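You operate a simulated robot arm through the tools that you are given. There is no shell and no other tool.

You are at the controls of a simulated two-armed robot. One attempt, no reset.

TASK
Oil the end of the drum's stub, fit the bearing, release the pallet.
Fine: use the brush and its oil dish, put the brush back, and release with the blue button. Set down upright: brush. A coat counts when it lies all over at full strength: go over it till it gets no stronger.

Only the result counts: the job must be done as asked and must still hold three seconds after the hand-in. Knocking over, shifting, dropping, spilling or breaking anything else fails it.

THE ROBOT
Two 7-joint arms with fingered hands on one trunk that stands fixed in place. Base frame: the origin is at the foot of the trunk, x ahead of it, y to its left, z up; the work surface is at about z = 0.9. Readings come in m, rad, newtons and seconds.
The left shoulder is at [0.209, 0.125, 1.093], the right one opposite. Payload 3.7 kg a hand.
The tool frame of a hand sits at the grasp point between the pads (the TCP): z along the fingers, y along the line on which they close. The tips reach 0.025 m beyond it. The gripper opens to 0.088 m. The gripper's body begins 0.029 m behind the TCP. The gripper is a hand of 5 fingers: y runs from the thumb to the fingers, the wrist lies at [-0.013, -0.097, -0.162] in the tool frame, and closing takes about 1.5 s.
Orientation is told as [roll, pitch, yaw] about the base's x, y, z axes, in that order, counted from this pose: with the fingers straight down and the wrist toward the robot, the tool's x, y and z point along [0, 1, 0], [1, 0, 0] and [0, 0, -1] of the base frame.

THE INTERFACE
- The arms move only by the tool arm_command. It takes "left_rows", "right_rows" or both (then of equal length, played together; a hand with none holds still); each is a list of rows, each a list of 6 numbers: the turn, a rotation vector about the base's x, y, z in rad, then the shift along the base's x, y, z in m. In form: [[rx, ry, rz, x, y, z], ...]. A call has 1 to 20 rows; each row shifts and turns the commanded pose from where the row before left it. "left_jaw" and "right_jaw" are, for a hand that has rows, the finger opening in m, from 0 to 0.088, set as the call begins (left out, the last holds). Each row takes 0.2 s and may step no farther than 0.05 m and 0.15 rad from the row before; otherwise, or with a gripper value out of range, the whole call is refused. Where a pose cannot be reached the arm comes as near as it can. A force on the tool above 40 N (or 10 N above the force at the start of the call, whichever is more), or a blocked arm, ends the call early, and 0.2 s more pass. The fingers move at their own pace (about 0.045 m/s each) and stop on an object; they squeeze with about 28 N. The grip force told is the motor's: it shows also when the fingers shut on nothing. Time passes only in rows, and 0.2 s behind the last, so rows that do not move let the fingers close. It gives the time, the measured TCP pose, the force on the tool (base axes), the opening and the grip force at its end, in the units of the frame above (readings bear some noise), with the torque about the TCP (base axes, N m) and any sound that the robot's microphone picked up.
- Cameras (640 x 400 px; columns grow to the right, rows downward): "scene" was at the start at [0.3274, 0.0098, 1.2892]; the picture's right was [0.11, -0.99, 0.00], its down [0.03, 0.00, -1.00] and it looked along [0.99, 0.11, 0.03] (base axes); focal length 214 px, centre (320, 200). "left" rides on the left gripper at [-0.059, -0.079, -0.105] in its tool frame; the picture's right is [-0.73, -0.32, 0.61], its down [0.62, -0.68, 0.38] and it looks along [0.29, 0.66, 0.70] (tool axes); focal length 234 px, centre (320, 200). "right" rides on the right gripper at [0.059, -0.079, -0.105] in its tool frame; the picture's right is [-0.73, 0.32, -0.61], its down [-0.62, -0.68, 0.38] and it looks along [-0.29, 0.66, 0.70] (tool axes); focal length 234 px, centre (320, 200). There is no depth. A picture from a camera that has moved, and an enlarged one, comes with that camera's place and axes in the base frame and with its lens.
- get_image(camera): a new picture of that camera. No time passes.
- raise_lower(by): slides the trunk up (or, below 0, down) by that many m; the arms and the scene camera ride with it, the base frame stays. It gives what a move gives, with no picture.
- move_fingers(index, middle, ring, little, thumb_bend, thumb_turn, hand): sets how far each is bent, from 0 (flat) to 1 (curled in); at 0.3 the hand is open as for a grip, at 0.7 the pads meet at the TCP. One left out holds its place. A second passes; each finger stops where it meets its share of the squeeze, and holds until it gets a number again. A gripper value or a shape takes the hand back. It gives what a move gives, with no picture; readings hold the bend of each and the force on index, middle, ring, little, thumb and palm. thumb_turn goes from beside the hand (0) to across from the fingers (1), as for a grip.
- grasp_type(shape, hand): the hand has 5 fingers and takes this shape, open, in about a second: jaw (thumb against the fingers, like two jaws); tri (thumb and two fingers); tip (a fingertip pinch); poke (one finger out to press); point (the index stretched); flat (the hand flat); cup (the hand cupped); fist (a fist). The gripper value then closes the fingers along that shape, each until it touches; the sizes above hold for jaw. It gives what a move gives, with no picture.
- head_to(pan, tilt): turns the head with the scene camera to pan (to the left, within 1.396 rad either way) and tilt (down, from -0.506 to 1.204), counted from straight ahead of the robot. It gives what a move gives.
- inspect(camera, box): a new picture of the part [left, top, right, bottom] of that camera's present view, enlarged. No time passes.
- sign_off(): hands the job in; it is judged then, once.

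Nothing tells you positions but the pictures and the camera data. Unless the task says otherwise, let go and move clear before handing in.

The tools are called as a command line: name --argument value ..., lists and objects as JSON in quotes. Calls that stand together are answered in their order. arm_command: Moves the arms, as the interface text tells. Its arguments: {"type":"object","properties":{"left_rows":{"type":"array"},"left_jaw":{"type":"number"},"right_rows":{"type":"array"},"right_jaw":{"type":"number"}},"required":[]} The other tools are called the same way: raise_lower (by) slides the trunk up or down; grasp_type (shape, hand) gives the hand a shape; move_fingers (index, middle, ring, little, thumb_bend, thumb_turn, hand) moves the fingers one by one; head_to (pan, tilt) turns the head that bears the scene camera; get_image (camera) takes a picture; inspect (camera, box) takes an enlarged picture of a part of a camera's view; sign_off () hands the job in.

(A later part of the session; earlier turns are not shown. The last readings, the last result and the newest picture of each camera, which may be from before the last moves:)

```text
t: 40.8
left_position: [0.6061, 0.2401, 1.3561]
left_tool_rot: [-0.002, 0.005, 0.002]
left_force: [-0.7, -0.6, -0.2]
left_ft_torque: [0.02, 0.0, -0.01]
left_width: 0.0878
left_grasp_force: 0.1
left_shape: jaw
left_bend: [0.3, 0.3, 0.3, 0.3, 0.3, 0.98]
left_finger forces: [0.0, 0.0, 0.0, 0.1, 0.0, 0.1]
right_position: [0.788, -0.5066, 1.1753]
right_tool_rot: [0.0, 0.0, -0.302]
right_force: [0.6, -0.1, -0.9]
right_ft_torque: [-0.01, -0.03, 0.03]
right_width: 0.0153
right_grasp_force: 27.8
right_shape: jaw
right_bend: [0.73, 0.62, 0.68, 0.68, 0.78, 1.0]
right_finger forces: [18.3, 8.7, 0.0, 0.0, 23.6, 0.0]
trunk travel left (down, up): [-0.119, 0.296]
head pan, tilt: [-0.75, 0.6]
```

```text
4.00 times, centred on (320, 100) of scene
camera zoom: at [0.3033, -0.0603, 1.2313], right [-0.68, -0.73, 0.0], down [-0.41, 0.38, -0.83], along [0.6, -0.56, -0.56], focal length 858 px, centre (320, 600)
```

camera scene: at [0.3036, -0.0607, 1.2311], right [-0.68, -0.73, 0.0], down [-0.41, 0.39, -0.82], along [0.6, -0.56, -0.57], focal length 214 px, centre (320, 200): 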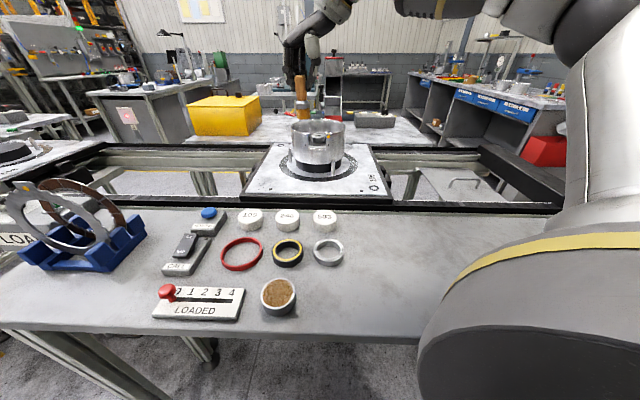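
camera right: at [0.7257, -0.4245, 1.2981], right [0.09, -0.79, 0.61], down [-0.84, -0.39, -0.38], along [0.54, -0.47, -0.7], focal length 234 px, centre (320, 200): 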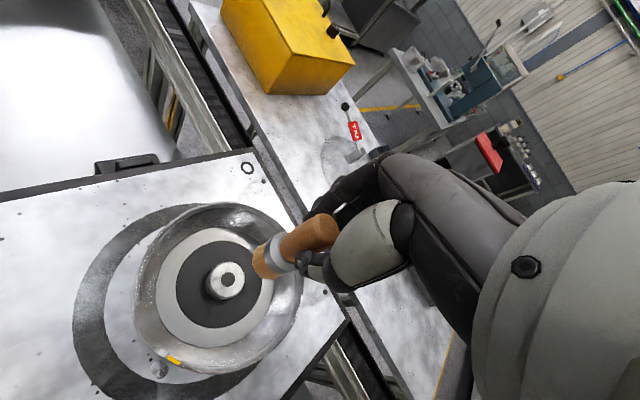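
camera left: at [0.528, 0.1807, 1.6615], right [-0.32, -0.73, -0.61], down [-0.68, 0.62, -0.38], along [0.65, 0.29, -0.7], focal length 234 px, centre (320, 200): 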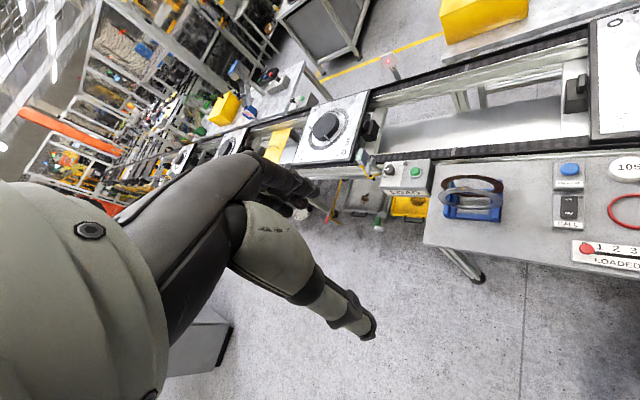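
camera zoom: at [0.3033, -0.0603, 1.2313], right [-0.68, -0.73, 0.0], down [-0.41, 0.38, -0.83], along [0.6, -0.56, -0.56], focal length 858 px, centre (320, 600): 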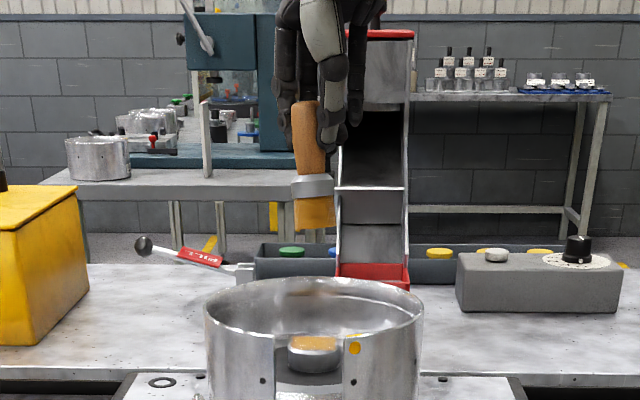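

inspect --camera "right" --box '[200, 235, 260, 290]'

inspect --camera "scene" --box '[300, 120, 340, 150]'

```text
7.27 times, centred on (230, 262) of right
camera zoom: at [0.7291, -0.4265, 1.2811], right [0.09, -0.79, 0.61], down [-0.84, -0.39, -0.38], along [0.54, -0.47, -0.7], focal length 1703 px, centre (974, -254)
```

zoom: 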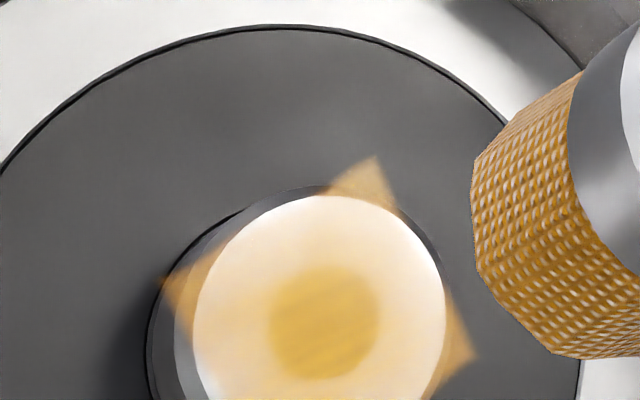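

```text
13.33 times, centred on (320, 135) of scene
camera zoom: at [0.3033, -0.0603, 1.2313], right [-0.68, -0.73, 0.0], down [-0.41, 0.38, -0.83], along [0.6, -0.56, -0.56], focal length 2860 px, centre (320, 1067)
```

zoom: 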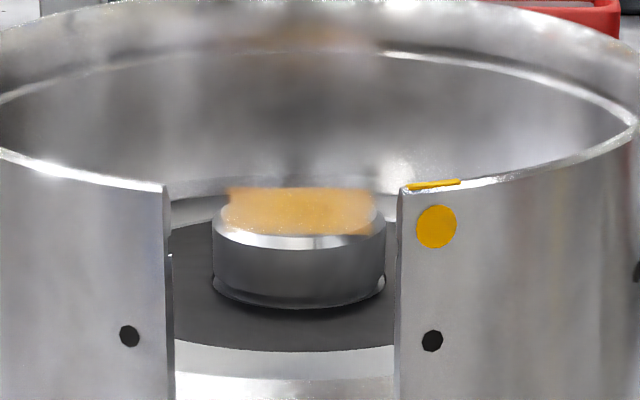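

The oil shows as a square film over the stub's end, still fairly light. I'll lower again and make more passes, a bit wider this time.

arm_command --right_rows '[[0, 0, 0, 0, 0, -0.035], [0, 0, 0, 0, 0, -0.03], [0, 0, 0, 0, 0, -0.011], [0, 0, 0, 0, 0, -0.005], [0, 0, 0, 0.006, 0, 0], [0, 0, 0, 0.006, 0, 0], [0, 0, 0, -0.00161, 0.006, 0], [0, 0, 0, -0.00439, 0.00439, 0], [0, 0, 0, -0.006, 0.00161, 0], [0, 0, 0, -0.006, -0.00161, 0], [0, 0, 0, -0.00439, -0.00439, 0], [0, 0, 0, -0.00161, -0.006, 0], [0, 0, 0, 0.00161, -0.006, 0], [0, 0, 0, 0.00439, -0.00439, 0], [0, 0, 0, 0.006, -0.00161, 0], [0, 0, 0, 0.006, 0.00161, 0], [0, 0, 0, 0.00439, 0.00439, 0], [0, 0, 0, 0.00161, 0.006, 0], [0, 0, 0, -0.006, 0, 0], [0, 0, 0, -0.006, 0, 0]]'

inspect --camera "right" --box '[220, 210, 320, 290]'

```text
t: 45.0
left_position: [0.6068, 0.2401, 1.3548]
left_tool_rot: [-0.002, 0.003, 0.002]
left_force: [-0.3, 0.5, -0.3]
left_ft_torque: [0.02, 0.01, -0.03]
left_width: 0.0878
left_grasp_force: 0.1
left_shape: jaw
left_bend: [0.3, 0.3, 0.3, 0.3, 0.3, 0.98]
left_finger forces: [0.1, 0.0, 0.1, 0.0, 0.1, 0.0]
right_position: [0.7882, -0.5047, 1.0945]
right_tool_rot: [0.0, 0.0, -0.3]
right_force: [0.2, 0.3, 3.2]
right_ft_torque: [0.0, -0.13, 0.03]
right_width: 0.0153
right_grasp_force: 28.2
right_shape: jaw
right_bend: [0.73, 0.62, 0.68, 0.68, 0.78, 1.0]
right_finger forces: [18.3, 8.5, 0.1, 0.0, 23.5, 0.0]
trunk travel left (down, up): [-0.119, 0.296]
head pan, tilt: [-0.75, 0.6]
```

```text
5.00 times, centred on (270, 250) of right
camera zoom: at [0.729, -0.425, 1.1994], right [0.09, -0.79, 0.61], down [-0.84, -0.39, -0.38], along [0.54, -0.47, -0.7], focal length 1171 px, centre (570, -50)
```

zoom: 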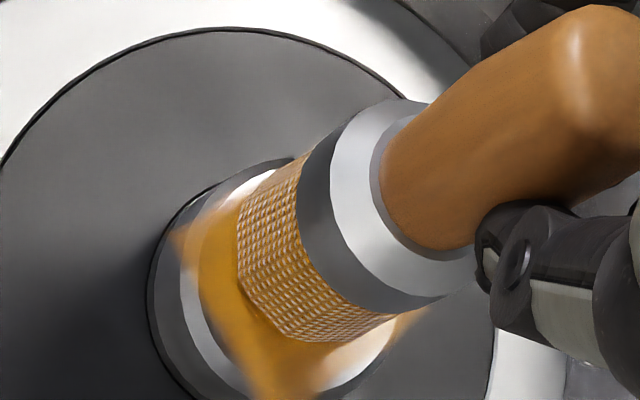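

arm_command --right_rows '[[0, 0, 0, 0, 0.006, -0.0005], [0, 0, 0, 0, 0.006, 0], [0, 0, 0, 0.006, -0.00161, 0], [0, 0, 0, 0.00439, -0.00439, 0], [0, 0, 0, 0.00161, -0.006, 0], [0, 0, 0, -0.00161, -0.006, 0], [0, 0, 0, -0.00439, -0.00439, 0], [0, 0, 0, -0.006, -0.00161, 0], [0, 0, 0, -0.006, 0.00161, 0], [0, 0, 0, -0.00439, 0.00439, 0], [0, 0, 0, -0.00161, 0.006, 0], [0, 0, 0, 0.00161, 0.006, 0], [0, 0, 0, 0.00439, 0.00439, 0], [0, 0, 0, 0.006, 0.00161, 0], [0, 0, 0, 0, -0.006, 0], [0, 0, 0, 0, -0.006, 0], [0, 0, 0, 0, 0, 0.02], [0, 0, 0, 0, 0, 0.03], [0, 0, 0, 0, 0, 0.03]]'

inspect --camera "right" --box '[180, 200, 340, 320]'

inspect --camera "scene" --box '[280, 70, 360, 150]'

```text
t: 49.0
left_position: [0.608, 0.2408, 1.3551]
left_tool_rot: [-0.002, 0.003, 0.0]
left_force: [0.2, -0.3, 0.6]
left_ft_torque: [-0.02, 0.02, -0.01]
left_width: 0.0878
left_grasp_force: 0.1
left_shape: jaw
left_bend: [0.3, 0.3, 0.3, 0.3, 0.3, 0.98]
left_finger forces: [0.1, 0.0, 0.0, 0.0, 0.0, 0.0]
right_position: [0.7888, -0.5034, 1.1727]
right_tool_rot: [-0.001, 0.0, -0.301]
right_force: [0.0, 0.5, 0.1]
right_ft_torque: [-0.07, -0.02, 0.01]
right_width: 0.015
right_grasp_force: 28.0
right_shape: jaw
right_bend: [0.72, 0.63, 0.68, 0.68, 0.79, 1.0]
right_finger forces: [19.5, 7.5, 0.0, 0.0, 21.2, 0.0]
trunk travel left (down, up): [-0.119, 0.296]
head pan, tilt: [-0.75, 0.6]
```

```text
3.33 times, centred on (260, 260) of right
camera zoom: at [0.7301, -0.4238, 1.2785], right [0.09, -0.79, 0.61], down [-0.84, -0.39, -0.38], along [0.54, -0.47, -0.7], focal length 781 px, centre (520, 0)
```

zoom: 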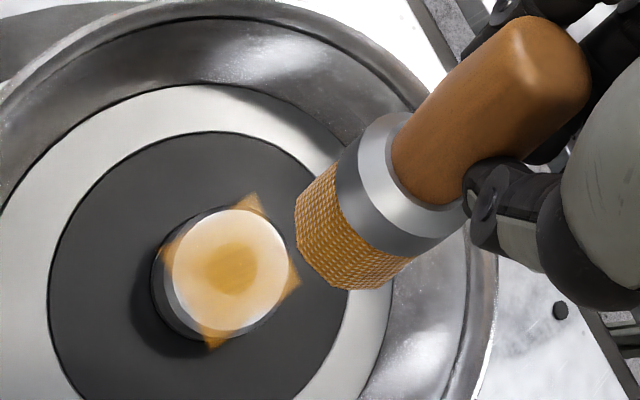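

```text
5.00 times, centred on (320, 110) of scene
camera zoom: at [0.3035, -0.0603, 1.2312], right [-0.68, -0.73, 0.0], down [-0.41, 0.38, -0.83], along [0.6, -0.56, -0.56], focal length 1072 px, centre (320, 650)
```

zoom: 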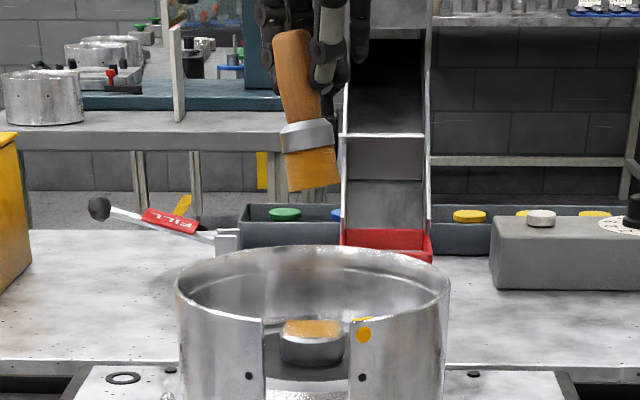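

The coat is stronger now, but the brush has swung about 8° in the grip. I'll look closely at both the film and the brush before going on.

inspect --camera "right" --box '[200, 235, 280, 295]'

get_image --camera "right"

get_image --camera "scene"

```text
6.67 times, centred on (240, 265) of right
camera zoom: at [0.7301, -0.4238, 1.2785], right [0.09, -0.79, 0.61], down [-0.84, -0.39, -0.38], along [0.54, -0.47, -0.7], focal length 1561 px, centre (853, -233)
```

zoom: 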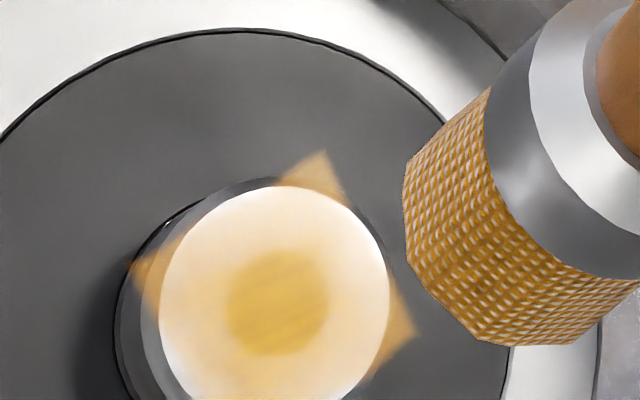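

```text
taken
camera right: at [0.7301, -0.4238, 1.2785], right [0.09, -0.79, 0.61], down [-0.84, -0.39, -0.38], along [0.54, -0.47, -0.7], focal length 234 px, centre (320, 200)
```

right: 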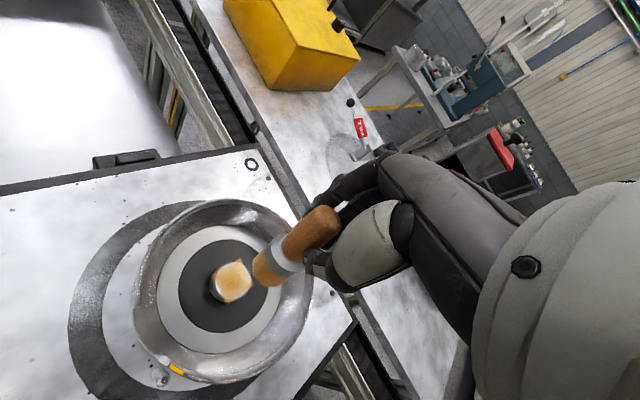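

```text
taken
camera scene: at [0.3035, -0.0603, 1.2312], right [-0.68, -0.73, 0.0], down [-0.41, 0.38, -0.83], along [0.6, -0.56, -0.56], focal length 214 px, centre (320, 200)
```

scene: 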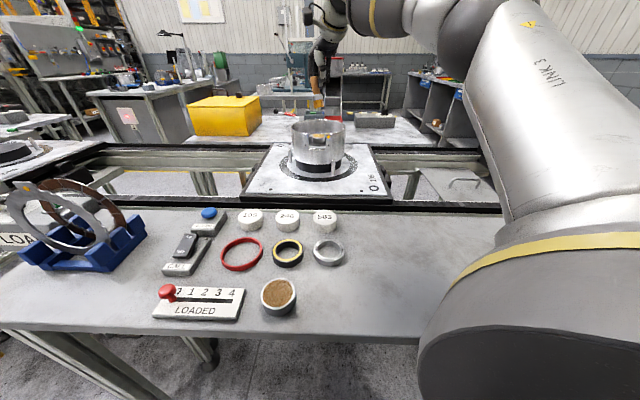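

The brush leans about 8° in the pinch. I'll tilt the hand the other way by about 0.14 rad so the brush stands vertical again, and check.

arm_command --right_rows '[[0.0668, -0.0207, 0, 0, 0, 0], [0.0668, -0.0207, 0, 0, 0, 0], [0, 0, 0, 0, 0, 0]]'

inspect --camera "scene" --box '[280, 50, 360, 130]'

get_image --camera "right"

```text
t: 49.8
left_position: [0.6059, 0.2397, 1.3556]
left_tool_rot: [-0.002, 0.004, 0.002]
left_force: [0.3, -0.2, -0.7]
left_ft_torque: [-0.02, -0.01, 0.01]
left_width: 0.0878
left_grasp_force: 0.1
left_shape: jaw
left_bend: [0.3, 0.3, 0.3, 0.3, 0.3, 0.98]
left_finger forces: [0.0, 0.1, 0.0, 0.1, 0.1, 0.0]
right_position: [0.789, -0.5047, 1.1718]
right_tool_rot: [0.142, 0.001, -0.3]
right_force: [0.7, -0.9, -0.8]
right_ft_torque: [0.0, 0.02, 0.0]
right_width: 0.0151
right_grasp_force: 28.2
right_shape: jaw
right_bend: [0.72, 0.64, 0.68, 0.68, 0.79, 1.0]
right_finger forces: [19.3, 7.5, 0.1, 0.1, 21.2, 0.1]
trunk travel left (down, up): [-0.119, 0.296]
head pan, tilt: [-0.75, 0.6]
```

```text
5.00 times, centred on (320, 90) of scene
camera zoom: at [0.3035, -0.0606, 1.2312], right [-0.68, -0.73, 0.0], down [-0.41, 0.39, -0.83], along [0.6, -0.56, -0.56], focal length 1072 px, centre (320, 750)
```

zoom: 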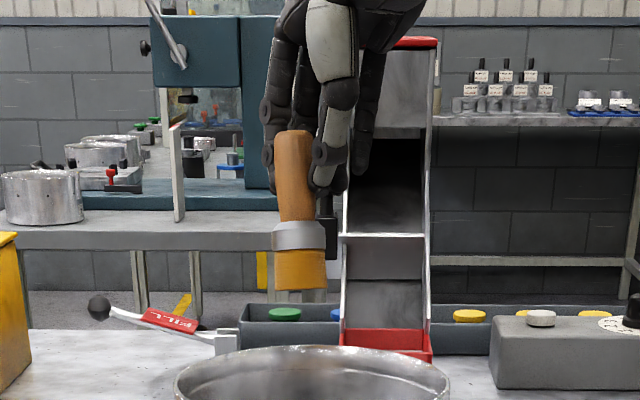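

```text
taken
camera right: at [0.7246, -0.4395, 1.2848], right [0.07, -0.86, 0.5], down [-0.82, -0.34, -0.47], along [0.57, -0.38, -0.73], focal length 234 px, centre (320, 200)
```

right: 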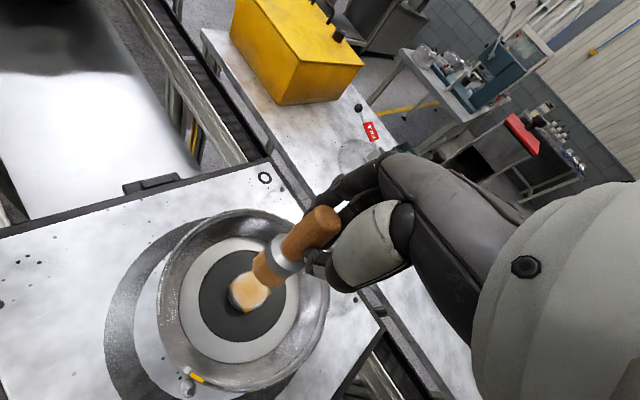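

inspect --camera "right" --box '[200, 235, 320, 335]'

```text
4.00 times, centred on (260, 285) of right
camera zoom: at [0.7246, -0.4395, 1.2848], right [0.07, -0.86, 0.5], down [-0.82, -0.34, -0.47], along [0.57, -0.38, -0.73], focal length 937 px, centre (560, -140)
```

zoom: 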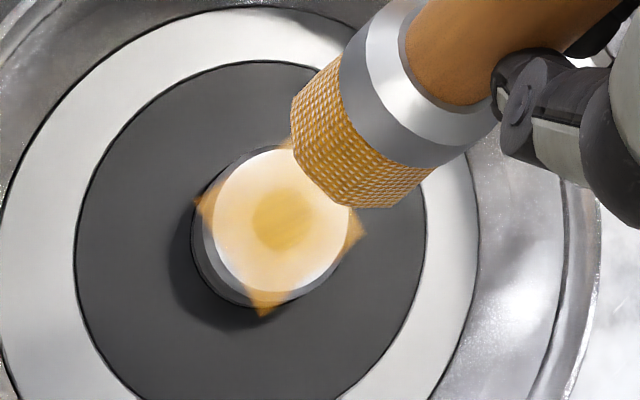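

inspect --camera "right" --box '[250, 230, 330, 290]'

```text
6.67 times, centred on (290, 260) of right
camera zoom: at [0.7246, -0.4395, 1.2848], right [0.07, -0.86, 0.5], down [-0.82, -0.34, -0.47], along [0.57, -0.38, -0.73], focal length 1561 px, centre (520, -200)
```

zoom: 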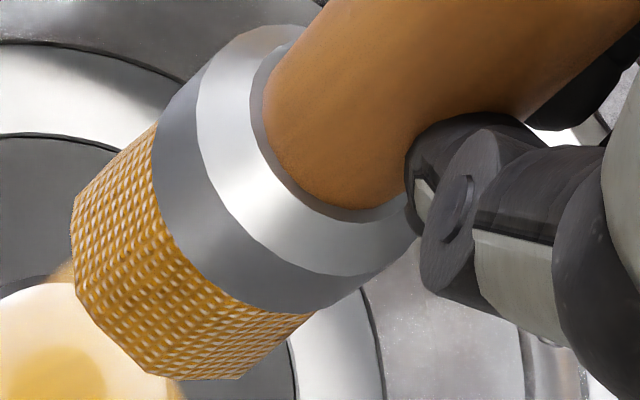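

I can't be sure how the brush sits in the pinch now, so I'll take it back to its spot on the bench and set it down to straighten itself. Then I'll regrasp it, redip and finish the coat with gentler dabs. First I'll undo the tilt and travel back high.

arm_command --right_rows '[[-0.0668, 0.0207, 0, 0, 0, 0.01], [-0.0668, 0.0207, 0, 0, 0, 0.01], [0, 0, 0.125, -0.0192, 0.0247, 0], [0, 0, 0.125, -0.0192, 0.0247, 0], [0, 0, 0.125, -0.0192, 0.0247, 0], [0, 0, 0.125, -0.0192, 0.0247, 0], [0, 0, 0.125, -0.0192, 0.0247, 0], [0, 0, 0.125, -0.0192, 0.0247, 0], [0, 0, 0.14, -0.022, 0.026, 0], [0, 0, 0.14, -0.022, 0.026, 0], [0, 0, 0.14, -0.022, 0.026, 0], [0, 0, 0.14, -0.022, 0.026, 0], [0, 0, 0.14, -0.022, 0.026, 0], [0, 0, 0.14, -0.022, 0.026, 0], [0, 0, 0.14, -0.022, 0.026, 0], [0, 0, 0.14, -0.022, 0.026, 0], [0, 0, 0, 0, 0, 0]]'

head_to --pan -0.7 --tilt 0.85

get_image --camera "scene"

get_image --camera "right"

```text
t: 53.4
left_position: [0.6078, 0.24, 1.3545]
left_tool_rot: [-0.001, 0.004, 0.001]
left_force: [0.2, -0.4, -0.1]
left_ft_torque: [0.03, 0.01, 0.01]
left_width: 0.088
left_grasp_force: 0.0
left_shape: jaw
left_bend: [0.3, 0.3, 0.3, 0.3, 0.3, 0.98]
left_finger forces: [0.0, 0.0, 0.0, 0.0, 0.0, 0.0]
right_position: [0.4978, -0.1468, 1.1886]
right_tool_rot: [0.001, -0.001, 1.57]
right_force: [0.0, -0.2, -1.5]
right_ft_torque: [-0.01, 0.01, 0.01]
right_width: 0.0146
right_grasp_force: 28.5
right_shape: jaw
right_bend: [0.72, 0.64, 0.68, 0.68, 0.79, 1.0]
right_finger forces: [19.4, 7.4, 0.0, 0.0, 21.0, 0.0]
trunk travel left (down, up): [-0.119, 0.296]
head pan, tilt: [-0.75, 0.6]
```

```text
t: 54.2
left_position: [0.6066, 0.2404, 1.3549]
left_tool_rot: [-0.002, 0.003, 0.001]
left_force: [0.0, 0.3, 0.8]
left_ft_torque: [-0.02, 0.0, 0.02]
left_width: 0.0879
left_grasp_force: 0.0
left_shape: jaw
left_bend: [0.3, 0.3, 0.3, 0.3, 0.3, 0.98]
left_finger forces: [0.1, 0.1, 0.0, 0.0, 0.0, 0.0]
right_position: [0.4971, -0.148, 1.1887]
right_tool_rot: [-0.001, 0.001, 1.568]
right_force: [-0.1, 0.2, -0.6]
right_ft_torque: [0.0, 0.0, 0.01]
right_width: 0.0147
right_grasp_force: 28.4
right_shape: jaw
right_bend: [0.72, 0.64, 0.68, 0.68, 0.79, 1.0]
right_finger forces: [19.4, 7.3, 0.1, 0.0, 21.0, 0.0]
trunk travel left (down, up): [-0.119, 0.296]
head pan, tilt: [-0.7, 0.85]
```

```text
taken
camera scene: at [0.2993, -0.052, 1.2125], right [-0.65, -0.76, 0.0], down [-0.56, 0.47, -0.68], along [0.52, -0.44, -0.73], focal length 214 px, centre (320, 200)
```

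scene: 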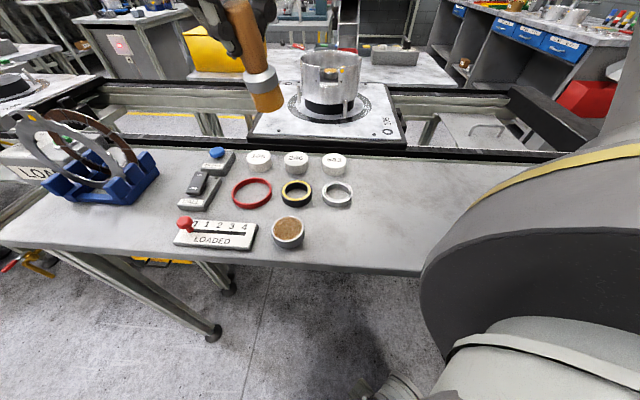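

```text
taken
camera right: at [0.4367, -0.2261, 1.2954], right [0.73, 0.32, 0.61], down [0.62, -0.68, -0.38], along [0.29, 0.66, -0.7], focal length 234 px, centre (320, 200)
```

right: 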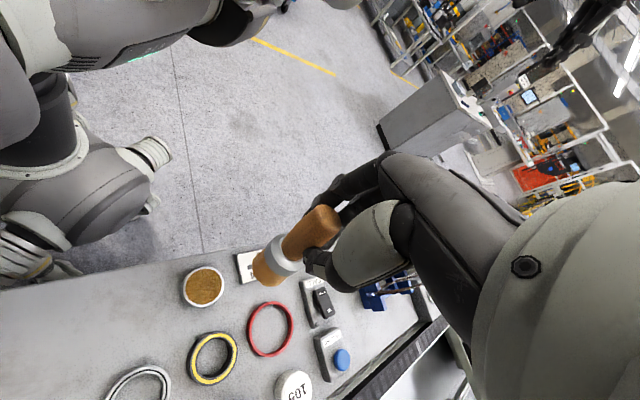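

The brush leans only about 4°. I'll move over its original spot and go down to just above the bench.

arm_command --right_rows '[[0, 0, 0, -0.031, -0.0235, 0], [0, 0, 0, -0.031, -0.0235, 0], [0, 0, 0, 0, 0, -0.05], [0, 0, 0, 0, 0, -0.05], [0, 0, 0, 0, 0, -0.05], [0, 0, 0, 0, 0, -0.04], [0, 0, 0, 0, 0, 0]]'

inspect --camera "scene" --box '[260, 110, 440, 260]'

inspect --camera "right" --box '[200, 190, 360, 310]'

```text
t: 55.8
left_position: [0.6064, 0.24, 1.355]
left_tool_rot: [-0.002, 0.003, 0.0]
left_force: [-0.6, 0.1, -0.5]
left_ft_torque: [0.01, -0.04, 0.01]
left_width: 0.0876
left_grasp_force: 0.1
left_shape: jaw
left_bend: [0.3, 0.3, 0.3, 0.3, 0.3, 0.98]
left_finger forces: [0.0, 0.0, 0.1, 0.0, 0.1, 0.0]
right_position: [0.4316, -0.1942, 1.0009]
right_tool_rot: [0.0, 0.0, 1.568]
right_force: [0.3, 0.9, -1.3]
right_ft_torque: [-0.01, 0.01, 0.02]
right_width: 0.0148
right_grasp_force: 28.3
right_shape: jaw
right_bend: [0.72, 0.65, 0.68, 0.68, 0.79, 1.0]
right_finger forces: [19.7, 7.5, 0.0, 0.0, 20.7, 0.0]
trunk travel left (down, up): [-0.119, 0.296]
head pan, tilt: [-0.7, 0.85]
```

```text
2.67 times, centred on (350, 185) of scene
camera zoom: at [0.2977, -0.0519, 1.2108], right [-0.66, -0.75, 0.0], down [-0.56, 0.49, -0.66], along [0.5, -0.44, -0.75], focal length 572 px, centre (240, 240)
```

zoom: 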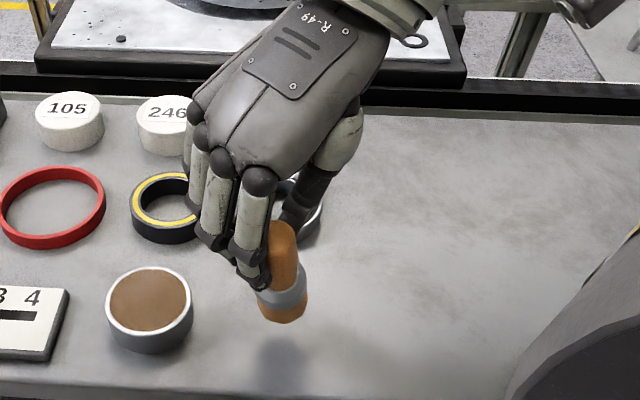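

```text
3.33 times, centred on (280, 250) of right
camera zoom: at [0.3712, -0.2735, 1.1064], right [0.73, 0.32, 0.61], down [0.62, -0.68, -0.38], along [0.29, 0.66, -0.7], focal length 781 px, centre (453, 33)
```

zoom: 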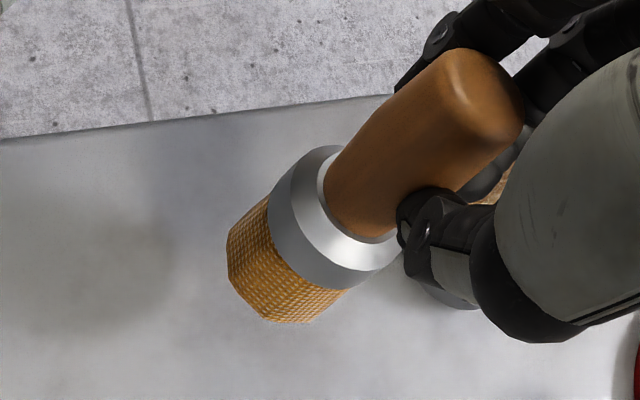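

arm_command --right_rows '[[0.05, 0.07, 0, 0, 0, -0.01], [0, 0, 0, 0, 0, 0]]'

inspect --camera "scene" --box '[290, 160, 390, 240]'

inspect --camera "right" --box '[200, 190, 360, 310]'

```text
t: 56.4
left_position: [0.6074, 0.2397, 1.3562]
left_tool_rot: [-0.003, 0.003, 0.0]
left_force: [0.2, -0.1, -0.1]
left_ft_torque: [0.02, -0.01, 0.05]
left_width: 0.088
left_grasp_force: 0.0
left_shape: jaw
left_bend: [0.3, 0.3, 0.3, 0.3, 0.3, 0.98]
left_finger forces: [0.1, 0.0, 0.1, 0.1, 0.1, 0.1]
right_position: [0.4326, -0.1941, 0.992]
right_tool_rot: [0.068, -0.051, 1.567]
right_force: [-0.3, 0.0, -0.7]
right_ft_torque: [-0.05, -0.01, 0.0]
right_width: 0.0146
right_grasp_force: 27.9
right_shape: jaw
right_bend: [0.72, 0.65, 0.68, 0.68, 0.79, 1.0]
right_finger forces: [19.5, 7.3, 0.1, 0.0, 20.8, 0.0]
trunk travel left (down, up): [-0.119, 0.296]
head pan, tilt: [-0.7, 0.85]
```

```text
5.00 times, centred on (340, 200) of scene
camera zoom: at [0.2984, -0.0519, 1.2116], right [-0.65, -0.76, 0.0], down [-0.56, 0.48, -0.67], along [0.51, -0.44, -0.74], focal length 1072 px, centre (220, 200)
```

zoom: 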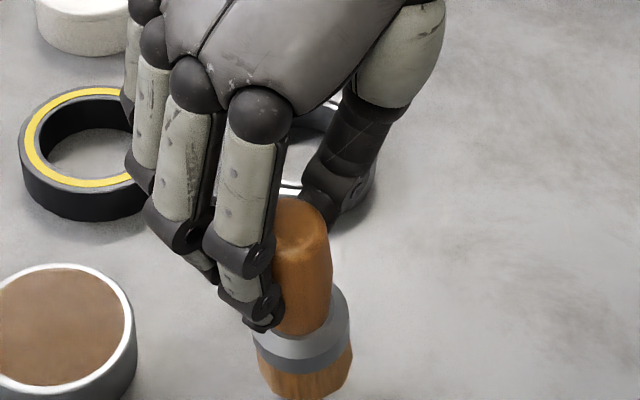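

```text
3.33 times, centred on (280, 250) of right
camera zoom: at [0.3792, -0.2792, 1.0966], right [0.77, 0.29, 0.57], down [0.59, -0.66, -0.46], along [0.24, 0.69, -0.68], focal length 781 px, centre (453, 33)
```

zoom: 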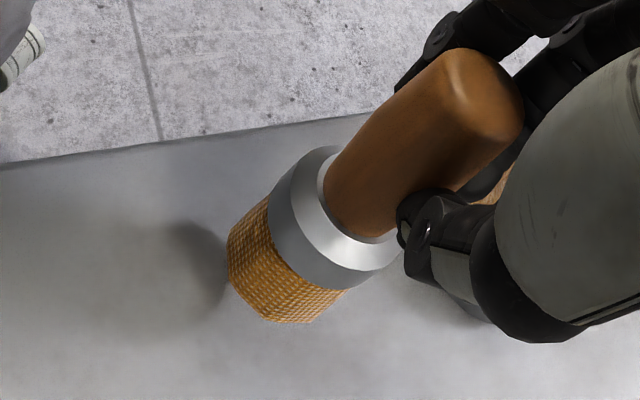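

Working from both views, the brush's foot leans toward the thumb side (-y) by about 8°. I'll tilt the hand about x to stand it upright and recheck.

arm_command --right_rows '[[0.065, 0, 0, 0, 0, 0], [0.065, 0, 0, 0, 0, 0], [0, 0, 0, 0, 0, 0]]'

inspect --camera "scene" --box '[290, 160, 390, 240]'

inspect --camera "right" --box '[200, 190, 360, 310]'

```text
t: 57.2
left_position: [0.607, 0.2389, 1.3553]
left_tool_rot: [-0.002, 0.004, 0.002]
left_force: [-0.4, 1.1, -0.5]
left_ft_torque: [0.03, 0.04, -0.04]
left_width: 0.0878
left_grasp_force: 0.0
left_shape: jaw
left_bend: [0.3, 0.3, 0.3, 0.3, 0.3, 0.98]
left_finger forces: [0.1, 0.0, 0.0, 0.0, 0.0, 0.1]
right_position: [0.4343, -0.1959, 0.9912]
right_tool_rot: [0.072, -0.178, 1.566]
right_force: [-0.8, -0.1, -1.4]
right_ft_torque: [-0.01, 0.05, 0.01]
right_width: 0.0147
right_grasp_force: 27.2
right_shape: jaw
right_bend: [0.72, 0.65, 0.68, 0.68, 0.79, 1.0]
right_finger forces: [19.6, 7.3, 0.0, 0.0, 20.9, 0.1]
trunk travel left (down, up): [-0.119, 0.296]
head pan, tilt: [-0.7, 0.85]
```

```text
5.00 times, centred on (340, 200) of scene
camera zoom: at [0.2975, -0.0519, 1.2103], right [-0.66, -0.75, 0.0], down [-0.56, 0.5, -0.66], along [0.5, -0.44, -0.75], focal length 1072 px, centre (220, 200)
```

zoom: 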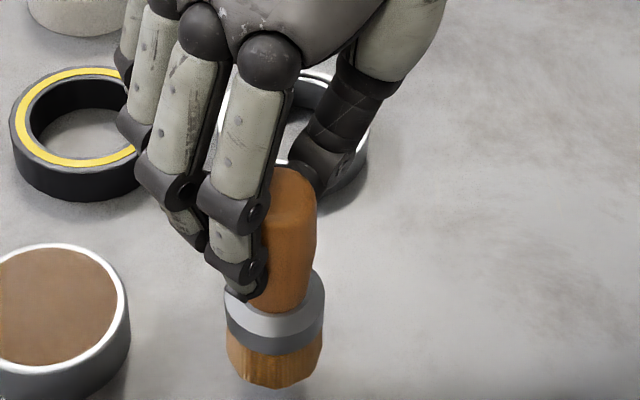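

```text
3.33 times, centred on (280, 250) of right
camera zoom: at [0.381, -0.2925, 1.0854], right [0.77, 0.21, 0.6], down [0.59, -0.6, -0.54], along [0.24, 0.77, -0.59], focal length 781 px, centre (453, 33)
```

zoom: 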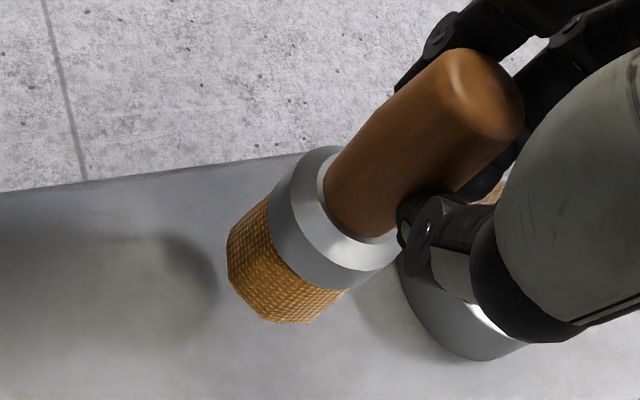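

The brush now stands upright in both views. I'll lower it gently to the bench until it touches.

arm_command --right_rows '[[0, 0, 0, 0, 0, -0.006], [0, 0, 0, 0, 0, -0.003], [0, 0, 0, 0, 0, -0.002], [0, 0, 0, 0, 0, -0.002]]'

inspect --camera "scene" --box '[290, 160, 390, 240]'

```text
t: 58.2
left_position: [0.6072, 0.2397, 1.3557]
left_tool_rot: [-0.002, 0.004, 0.002]
left_force: [0.3, 0.1, 0.4]
left_ft_torque: [0.0, -0.01, -0.02]
left_width: 0.0877
left_grasp_force: 0.0
left_shape: jaw
left_bend: [0.3, 0.3, 0.3, 0.3, 0.3, 0.98]
left_finger forces: [0.0, 0.0, 0.1, 0.1, 0.0, 0.0]
right_position: [0.4329, -0.1962, 0.9791]
right_tool_rot: [0.07, -0.179, 1.568]
right_force: [0.7, 1.0, -0.7]
right_ft_torque: [-0.01, 0.01, 0.01]
right_width: 0.0144
right_grasp_force: 27.8
right_shape: jaw
right_bend: [0.72, 0.65, 0.68, 0.68, 0.79, 1.0]
right_finger forces: [19.5, 7.3, 0.1, 0.0, 21.0, 0.1]
trunk travel left (down, up): [-0.119, 0.296]
head pan, tilt: [-0.7, 0.85]
```

```text
5.00 times, centred on (340, 200) of scene
camera zoom: at [0.2974, -0.052, 1.21], right [-0.66, -0.75, 0.0], down [-0.57, 0.5, -0.66], along [0.49, -0.43, -0.75], focal length 1072 px, centre (220, 200)
```

zoom: 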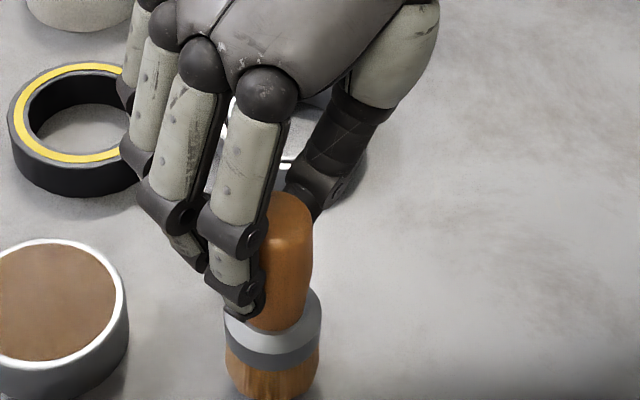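

arm_command --right_rows '[[0, 0, 0, 0, 0, -0.002], [0, 0, 0, 0, 0, -0.002]]'

```text
t: 58.8
left_position: [0.6062, 0.2398, 1.3546]
left_tool_rot: [-0.003, 0.005, 0.002]
left_force: [-0.5, -0.3, 0.4]
left_ft_torque: [0.0, 0.0, 0.01]
left_width: 0.0879
left_grasp_force: 0.0
left_shape: jaw
left_bend: [0.3, 0.3, 0.3, 0.3, 0.3, 0.98]
left_finger forces: [0.0, 0.1, 0.0, 0.0, 0.0, 0.1]
right_position: [0.4337, -0.1954, 0.9754]
right_tool_rot: [0.074, -0.18, 1.568]
right_force: [0.3, 0.4, -1.7]
right_ft_torque: [0.02, 0.0, -0.04]
right_width: 0.0145
right_grasp_force: 28.3
right_shape: jaw
right_bend: [0.72, 0.65, 0.68, 0.68, 0.79, 1.0]
right_finger forces: [19.4, 7.2, 0.0, 0.0, 21.0, 0.0]
trunk travel left (down, up): [-0.119, 0.296]
head pan, tilt: [-0.7, 0.85]
```

arm_command --right_rows '[[0, 0, 0, 0, 0, -0.002], [0, 0, 0, 0, 0, -0.0015]]'

inspect --camera "right" --box '[200, 190, 360, 310]'

```text
t: 59.4
left_position: [0.6065, 0.2401, 1.3543]
left_tool_rot: [-0.002, 0.004, 0.002]
left_force: [-0.2, -0.7, -0.3]
left_ft_torque: [-0.03, 0.01, 0.03]
left_width: 0.0878
left_grasp_force: 0.1
left_shape: jaw
left_bend: [0.3, 0.3, 0.3, 0.3, 0.3, 0.98]
left_finger forces: [0.0, 0.1, 0.0, 0.0, 0.0, 0.0]
right_position: [0.4346, -0.1955, 0.9726]
right_tool_rot: [0.071, -0.18, 1.567]
right_force: [0.1, 0.2, -0.7]
right_ft_torque: [0.0, -0.01, 0.02]
right_width: 0.0149
right_grasp_force: 27.7
right_shape: jaw
right_bend: [0.72, 0.65, 0.68, 0.68, 0.79, 1.0]
right_finger forces: [19.6, 7.3, 0.0, 0.0, 20.9, 0.0]
trunk travel left (down, up): [-0.119, 0.296]
head pan, tilt: [-0.7, 0.85]
```

```text
3.33 times, centred on (280, 250) of right
camera zoom: at [0.3817, -0.2926, 1.0661], right [0.77, 0.22, 0.6], down [0.59, -0.6, -0.54], along [0.24, 0.77, -0.59], focal length 781 px, centre (453, 33)
```

zoom: 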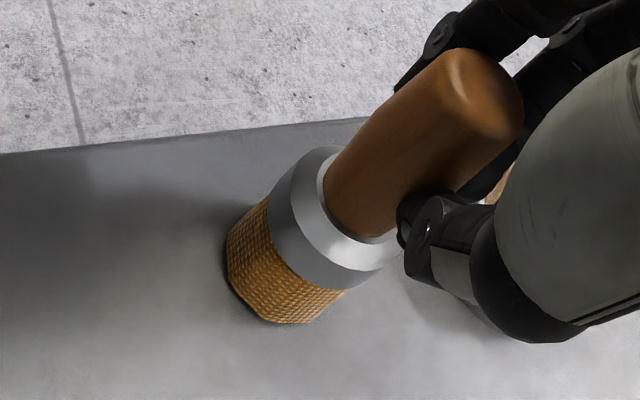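

arm_command --right_rows '[[0, 0, 0, 0, 0, -0.0015], [0, 0, 0, 0, 0, -0.0015]]'

```text
t: 60.0
left_position: [0.6063, 0.2401, 1.3559]
left_tool_rot: [-0.002, 0.002, 0.002]
left_force: [-0.5, 0.2, -0.6]
left_ft_torque: [0.02, -0.01, 0.01]
left_width: 0.0878
left_grasp_force: 0.0
left_shape: jaw
left_bend: [0.3, 0.3, 0.3, 0.3, 0.3, 0.98]
left_finger forces: [0.1, 0.0, 0.0, 0.0, 0.0, 0.0]
right_position: [0.4348, -0.1961, 0.9696]
right_tool_rot: [0.069, -0.181, 1.566]
right_force: [0.7, -1.0, 6.5]
right_ft_torque: [0.0, -0.03, -0.01]
right_width: 0.0148
right_grasp_force: 28.4
right_shape: jaw
right_bend: [0.73, 0.65, 0.68, 0.68, 0.79, 1.0]
right_finger forces: [18.3, 7.7, 0.1, 0.0, 22.1, 0.1]
trunk travel left (down, up): [-0.119, 0.296]
head pan, tilt: [-0.7, 0.85]
```

The brush is on the bench at 6.5 N. I'll ease the pressure and open the hand partly.

arm_command --right_rows '[[0, 0, 0, 0, 0, 0.001], [0, 0, 0, 0, 0, 0], [0, 0, 0, 0, 0, 0], [0, 0, 0, 0, 0, 0], [0, 0, 0, 0, 0, 0]]' --right_jaw 0.05

inspect --camera "right" --box '[200, 190, 360, 310]'

inspect --camera "scene" --box '[270, 140, 410, 250]'

```text
t: 61.2
left_position: [0.6071, 0.2402, 1.3561]
left_tool_rot: [-0.001, 0.003, 0.001]
left_force: [-0.3, 0.5, 0.3]
left_ft_torque: [-0.01, 0.01, 0.01]
left_width: 0.0877
left_grasp_force: 0.0
left_shape: jaw
left_bend: [0.3, 0.3, 0.3, 0.3, 0.3, 0.98]
left_finger forces: [0.1, 0.0, 0.1, 0.0, 0.0, 0.1]
right_position: [0.4338, -0.1956, 0.9708]
right_tool_rot: [0.07, -0.179, 1.569]
right_force: [0.1, -0.1, 0.0]
right_ft_torque: [-0.01, 0.01, -0.01]
right_width: 0.0495
right_grasp_force: 0.0
right_shape: jaw
right_bend: [0.74, 0.42, 0.38, 0.44, 0.66, 1.0]
right_finger forces: [0.0, 0.1, 0.0, 0.0, 0.0, 0.0]
trunk travel left (down, up): [-0.119, 0.296]
head pan, tilt: [-0.7, 0.85]
```

```text
3.33 times, centred on (280, 250) of right
camera zoom: at [0.3817, -0.2927, 1.0642], right [0.77, 0.22, 0.6], down [0.59, -0.6, -0.54], along [0.24, 0.77, -0.59], focal length 781 px, centre (453, 33)
```

zoom: 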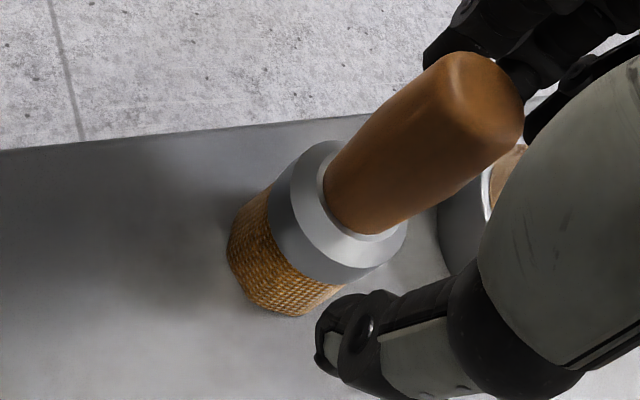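

```text
3.64 times, centred on (340, 195) of scene
camera zoom: at [0.2973, -0.0519, 1.21], right [-0.66, -0.75, 0.0], down [-0.57, 0.5, -0.66], along [0.49, -0.43, -0.75], focal length 780 px, centre (247, 218)
```

zoom: 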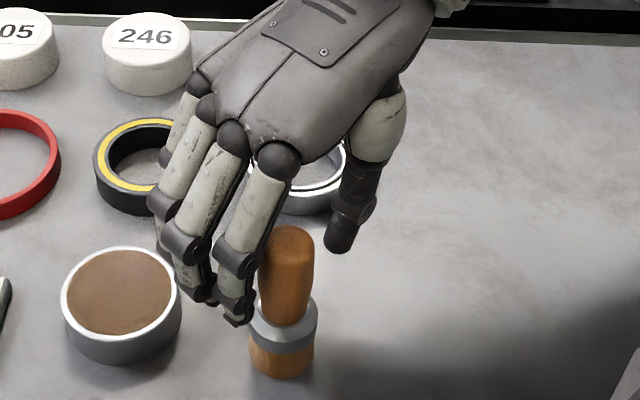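

The brush stands upright on its own. The index still looks curled, so I'll open the hand fully.

arm_command --right_rows '[[0, 0, 0, 0, 0, 0], [0, 0, 0, 0, 0, 0], [0, 0, 0, 0, 0, 0], [0, 0, 0, 0, 0, 0], [0, 0, 0, 0, 0, 0]]' --right_jaw 0.088

inspect --camera "scene" --box '[270, 140, 410, 250]'

get_image --camera "right"

```text
t: 62.4
left_position: [0.6067, 0.2398, 1.3556]
left_tool_rot: [-0.003, 0.002, 0.003]
left_force: [0.0, -0.4, 0.3]
left_ft_torque: [-0.02, 0.02, 0.0]
left_width: 0.0876
left_grasp_force: 0.1
left_shape: jaw
left_bend: [0.3, 0.3, 0.3, 0.3, 0.3, 0.98]
left_finger forces: [0.0, 0.0, 0.0, 0.0, 0.0, 0.0]
right_position: [0.4352, -0.1956, 0.9707]
right_tool_rot: [0.072, -0.177, 1.569]
right_force: [0.3, 0.1, 0.5]
right_ft_torque: [-0.02, 0.01, 0.03]
right_width: 0.0875
right_grasp_force: 0.0
right_shape: jaw
right_bend: [0.3, 0.3, 0.3, 0.3, 0.3, 0.98]
right_finger forces: [0.1, 0.0, 0.0, 0.1, 0.1, 0.0]
trunk travel left (down, up): [-0.119, 0.296]
head pan, tilt: [-0.7, 0.85]
```

```text
3.64 times, centred on (340, 195) of scene
camera zoom: at [0.2974, -0.0519, 1.2101], right [-0.66, -0.75, 0.0], down [-0.57, 0.5, -0.66], along [0.49, -0.43, -0.75], focal length 780 px, centre (247, 218)
```

zoom: 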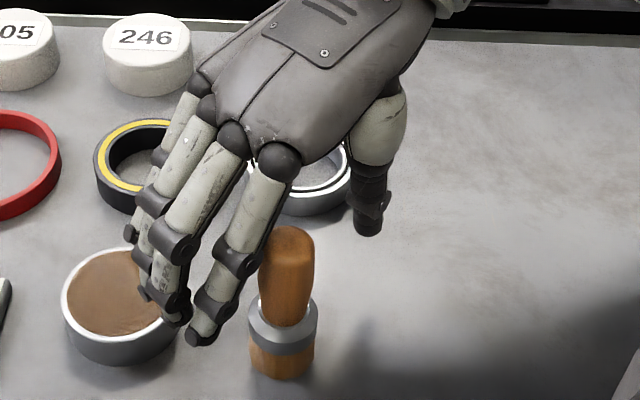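

```text
taken
camera right: at [0.3817, -0.2927, 1.0642], right [0.77, 0.22, 0.6], down [0.59, -0.6, -0.54], along [0.24, 0.77, -0.59], focal length 234 px, centre (320, 200)
```

right: 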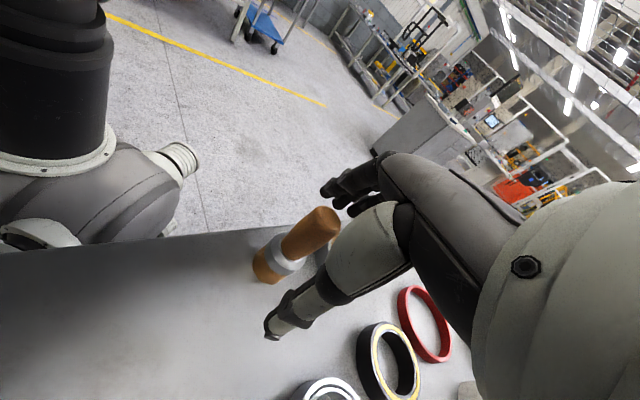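

The brush is upright about 1.5 cm from its original spot. I'll raise the hand, level it and re-centre over the handle.

arm_command --right_rows '[[0, 0, 0, 0, 0, 0.03], [0, 0, 0, 0, 0, 0.03], [-0.0885, -0.036, 0, 0, 0.002, 0.02], [-0.0885, -0.036, 0, 0, 0.002, 0], [0, 0, 0, 0, 0, 0]]'

get_image --camera "right"

inspect --camera "right" --box '[200, 210, 360, 330]'

inspect --camera "scene" --box '[250, 140, 410, 260]'

```text
t: 63.6
left_position: [0.6069, 0.2403, 1.3557]
left_tool_rot: [-0.002, 0.004, 0.001]
left_force: [0.4, 0.4, 0.7]
left_ft_torque: [0.01, 0.02, -0.01]
left_width: 0.0877
left_grasp_force: 0.0
left_shape: jaw
left_bend: [0.3, 0.3, 0.3, 0.3, 0.3, 0.98]
left_finger forces: [0.0, 0.1, 0.0, 0.1, 0.0, 0.0]
right_position: [0.4349, -0.1917, 1.0503]
right_tool_rot: [-0.001, -0.002, 1.573]
right_force: [-0.1, 0.2, 0.0]
right_ft_torque: [-0.01, 0.02, -0.01]
right_width: 0.0878
right_grasp_force: 0.1
right_shape: jaw
right_bend: [0.3, 0.3, 0.3, 0.3, 0.3, 0.98]
right_finger forces: [0.0, 0.1, 0.0, 0.0, 0.0, 0.0]
trunk travel left (down, up): [-0.119, 0.296]
head pan, tilt: [-0.7, 0.85]
```

```text
taken
camera right: at [0.3748, -0.2706, 1.1556], right [0.72, 0.32, 0.61], down [0.63, -0.68, -0.38], along [0.29, 0.66, -0.69], focal length 234 px, centre (320, 200)
```

right: 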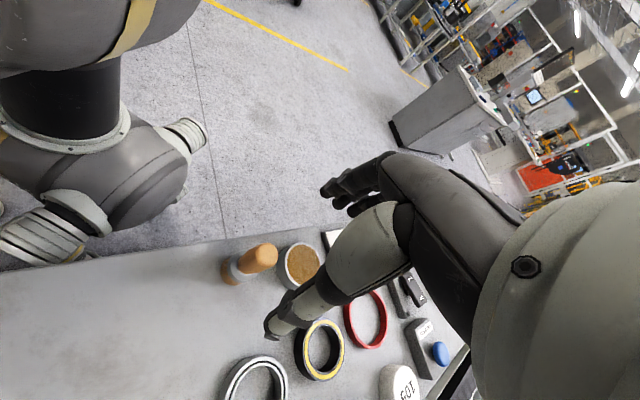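

```text
3.33 times, centred on (280, 270) of right
camera zoom: at [0.3748, -0.2706, 1.1556], right [0.72, 0.32, 0.61], down [0.63, -0.68, -0.38], along [0.29, 0.66, -0.69], focal length 781 px, centre (453, -33)
```

zoom: 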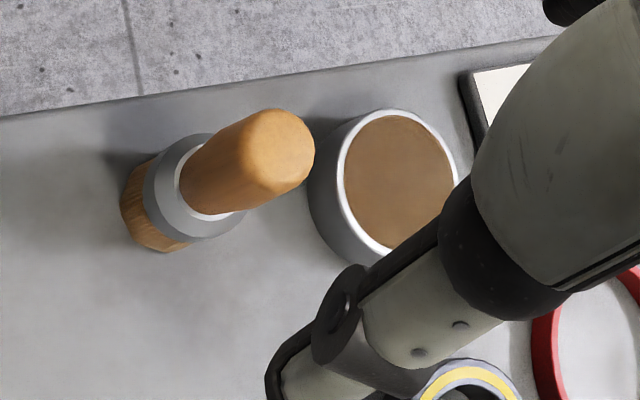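

```text
3.33 times, centred on (330, 200) of scene
camera zoom: at [0.3021, -0.0512, 1.2147], right [-0.63, -0.78, 0.0], down [-0.56, 0.45, -0.7], along [0.55, -0.44, -0.71], focal length 715 px, centre (287, 200)
```

zoom: 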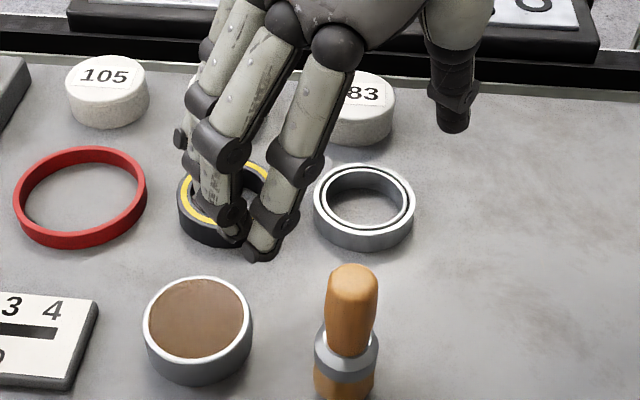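

The brush handle is at about (0.430, -0.189). I'll centre on it, go down and close again.

arm_command --right_rows '[[0, 0, 0, -0.0045, 0.0031, 0], [0, 0, 0, 0, 0, -0.03], [0, 0, 0, 0, 0, -0.03], [0, 0, 0, 0, 0, -0.02], [0, 0, 0, 0, 0, 0]]'

inspect --camera "right" --box '[200, 190, 380, 325]'

inspect --camera "scene" --box '[250, 140, 410, 260]'

```text
t: 64.8
left_position: [0.608, 0.2406, 1.3555]
left_tool_rot: [-0.001, 0.005, 0.003]
left_force: [0.1, 0.9, -0.7]
left_ft_torque: [0.01, 0.0, 0.02]
left_width: 0.0879
left_grasp_force: 0.0
left_shape: jaw
left_bend: [0.3, 0.3, 0.3, 0.3, 0.3, 0.98]
left_finger forces: [0.0, 0.0, 0.1, 0.0, 0.0, 0.0]
right_position: [0.4317, -0.1907, 0.9697]
right_tool_rot: [0.0, -0.004, 1.574]
right_force: [0.8, -0.9, -0.3]
right_ft_torque: [0.01, 0.02, 0.02]
right_width: 0.0879
right_grasp_force: 0.1
right_shape: jaw
right_bend: [0.3, 0.3, 0.3, 0.3, 0.3, 0.98]
right_finger forces: [0.0, 0.0, 0.0, 0.0, 0.1, 0.0]
right hand out of reach, approached as far as the arm can: row 4
trunk travel left (down, up): [-0.119, 0.296]
head pan, tilt: [-0.7, 0.85]
```

```text
2.96 times, centred on (290, 258) of right
camera zoom: at [0.372, -0.2705, 1.0755], right [0.72, 0.32, 0.61], down [0.63, -0.68, -0.39], along [0.29, 0.66, -0.69], focal length 694 px, centre (409, 30)
```

zoom: 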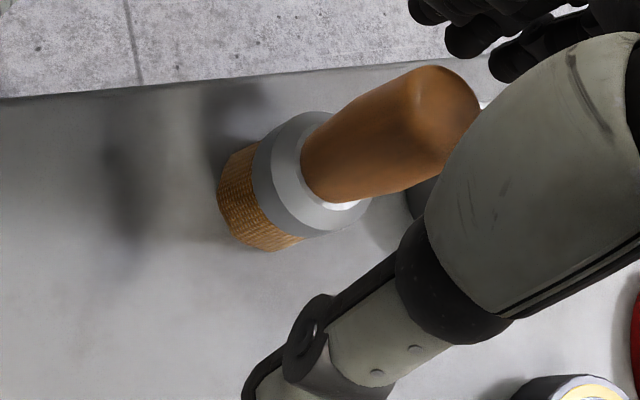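

```text
3.33 times, centred on (330, 200) of scene
camera zoom: at [0.3043, -0.049, 1.2164], right [-0.59, -0.8, 0.0], down [-0.56, 0.42, -0.71], along [0.57, -0.42, -0.7], focal length 715 px, centre (287, 200)
```

zoom: 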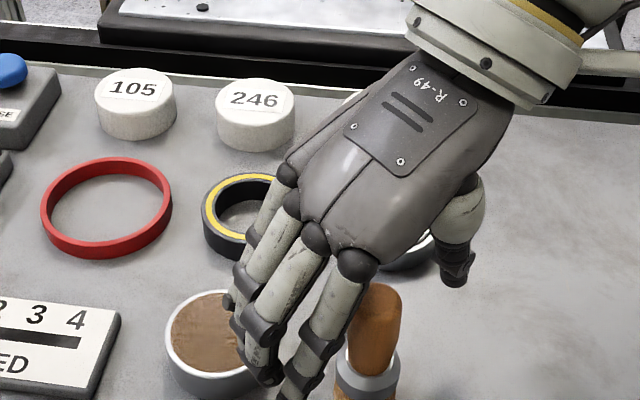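

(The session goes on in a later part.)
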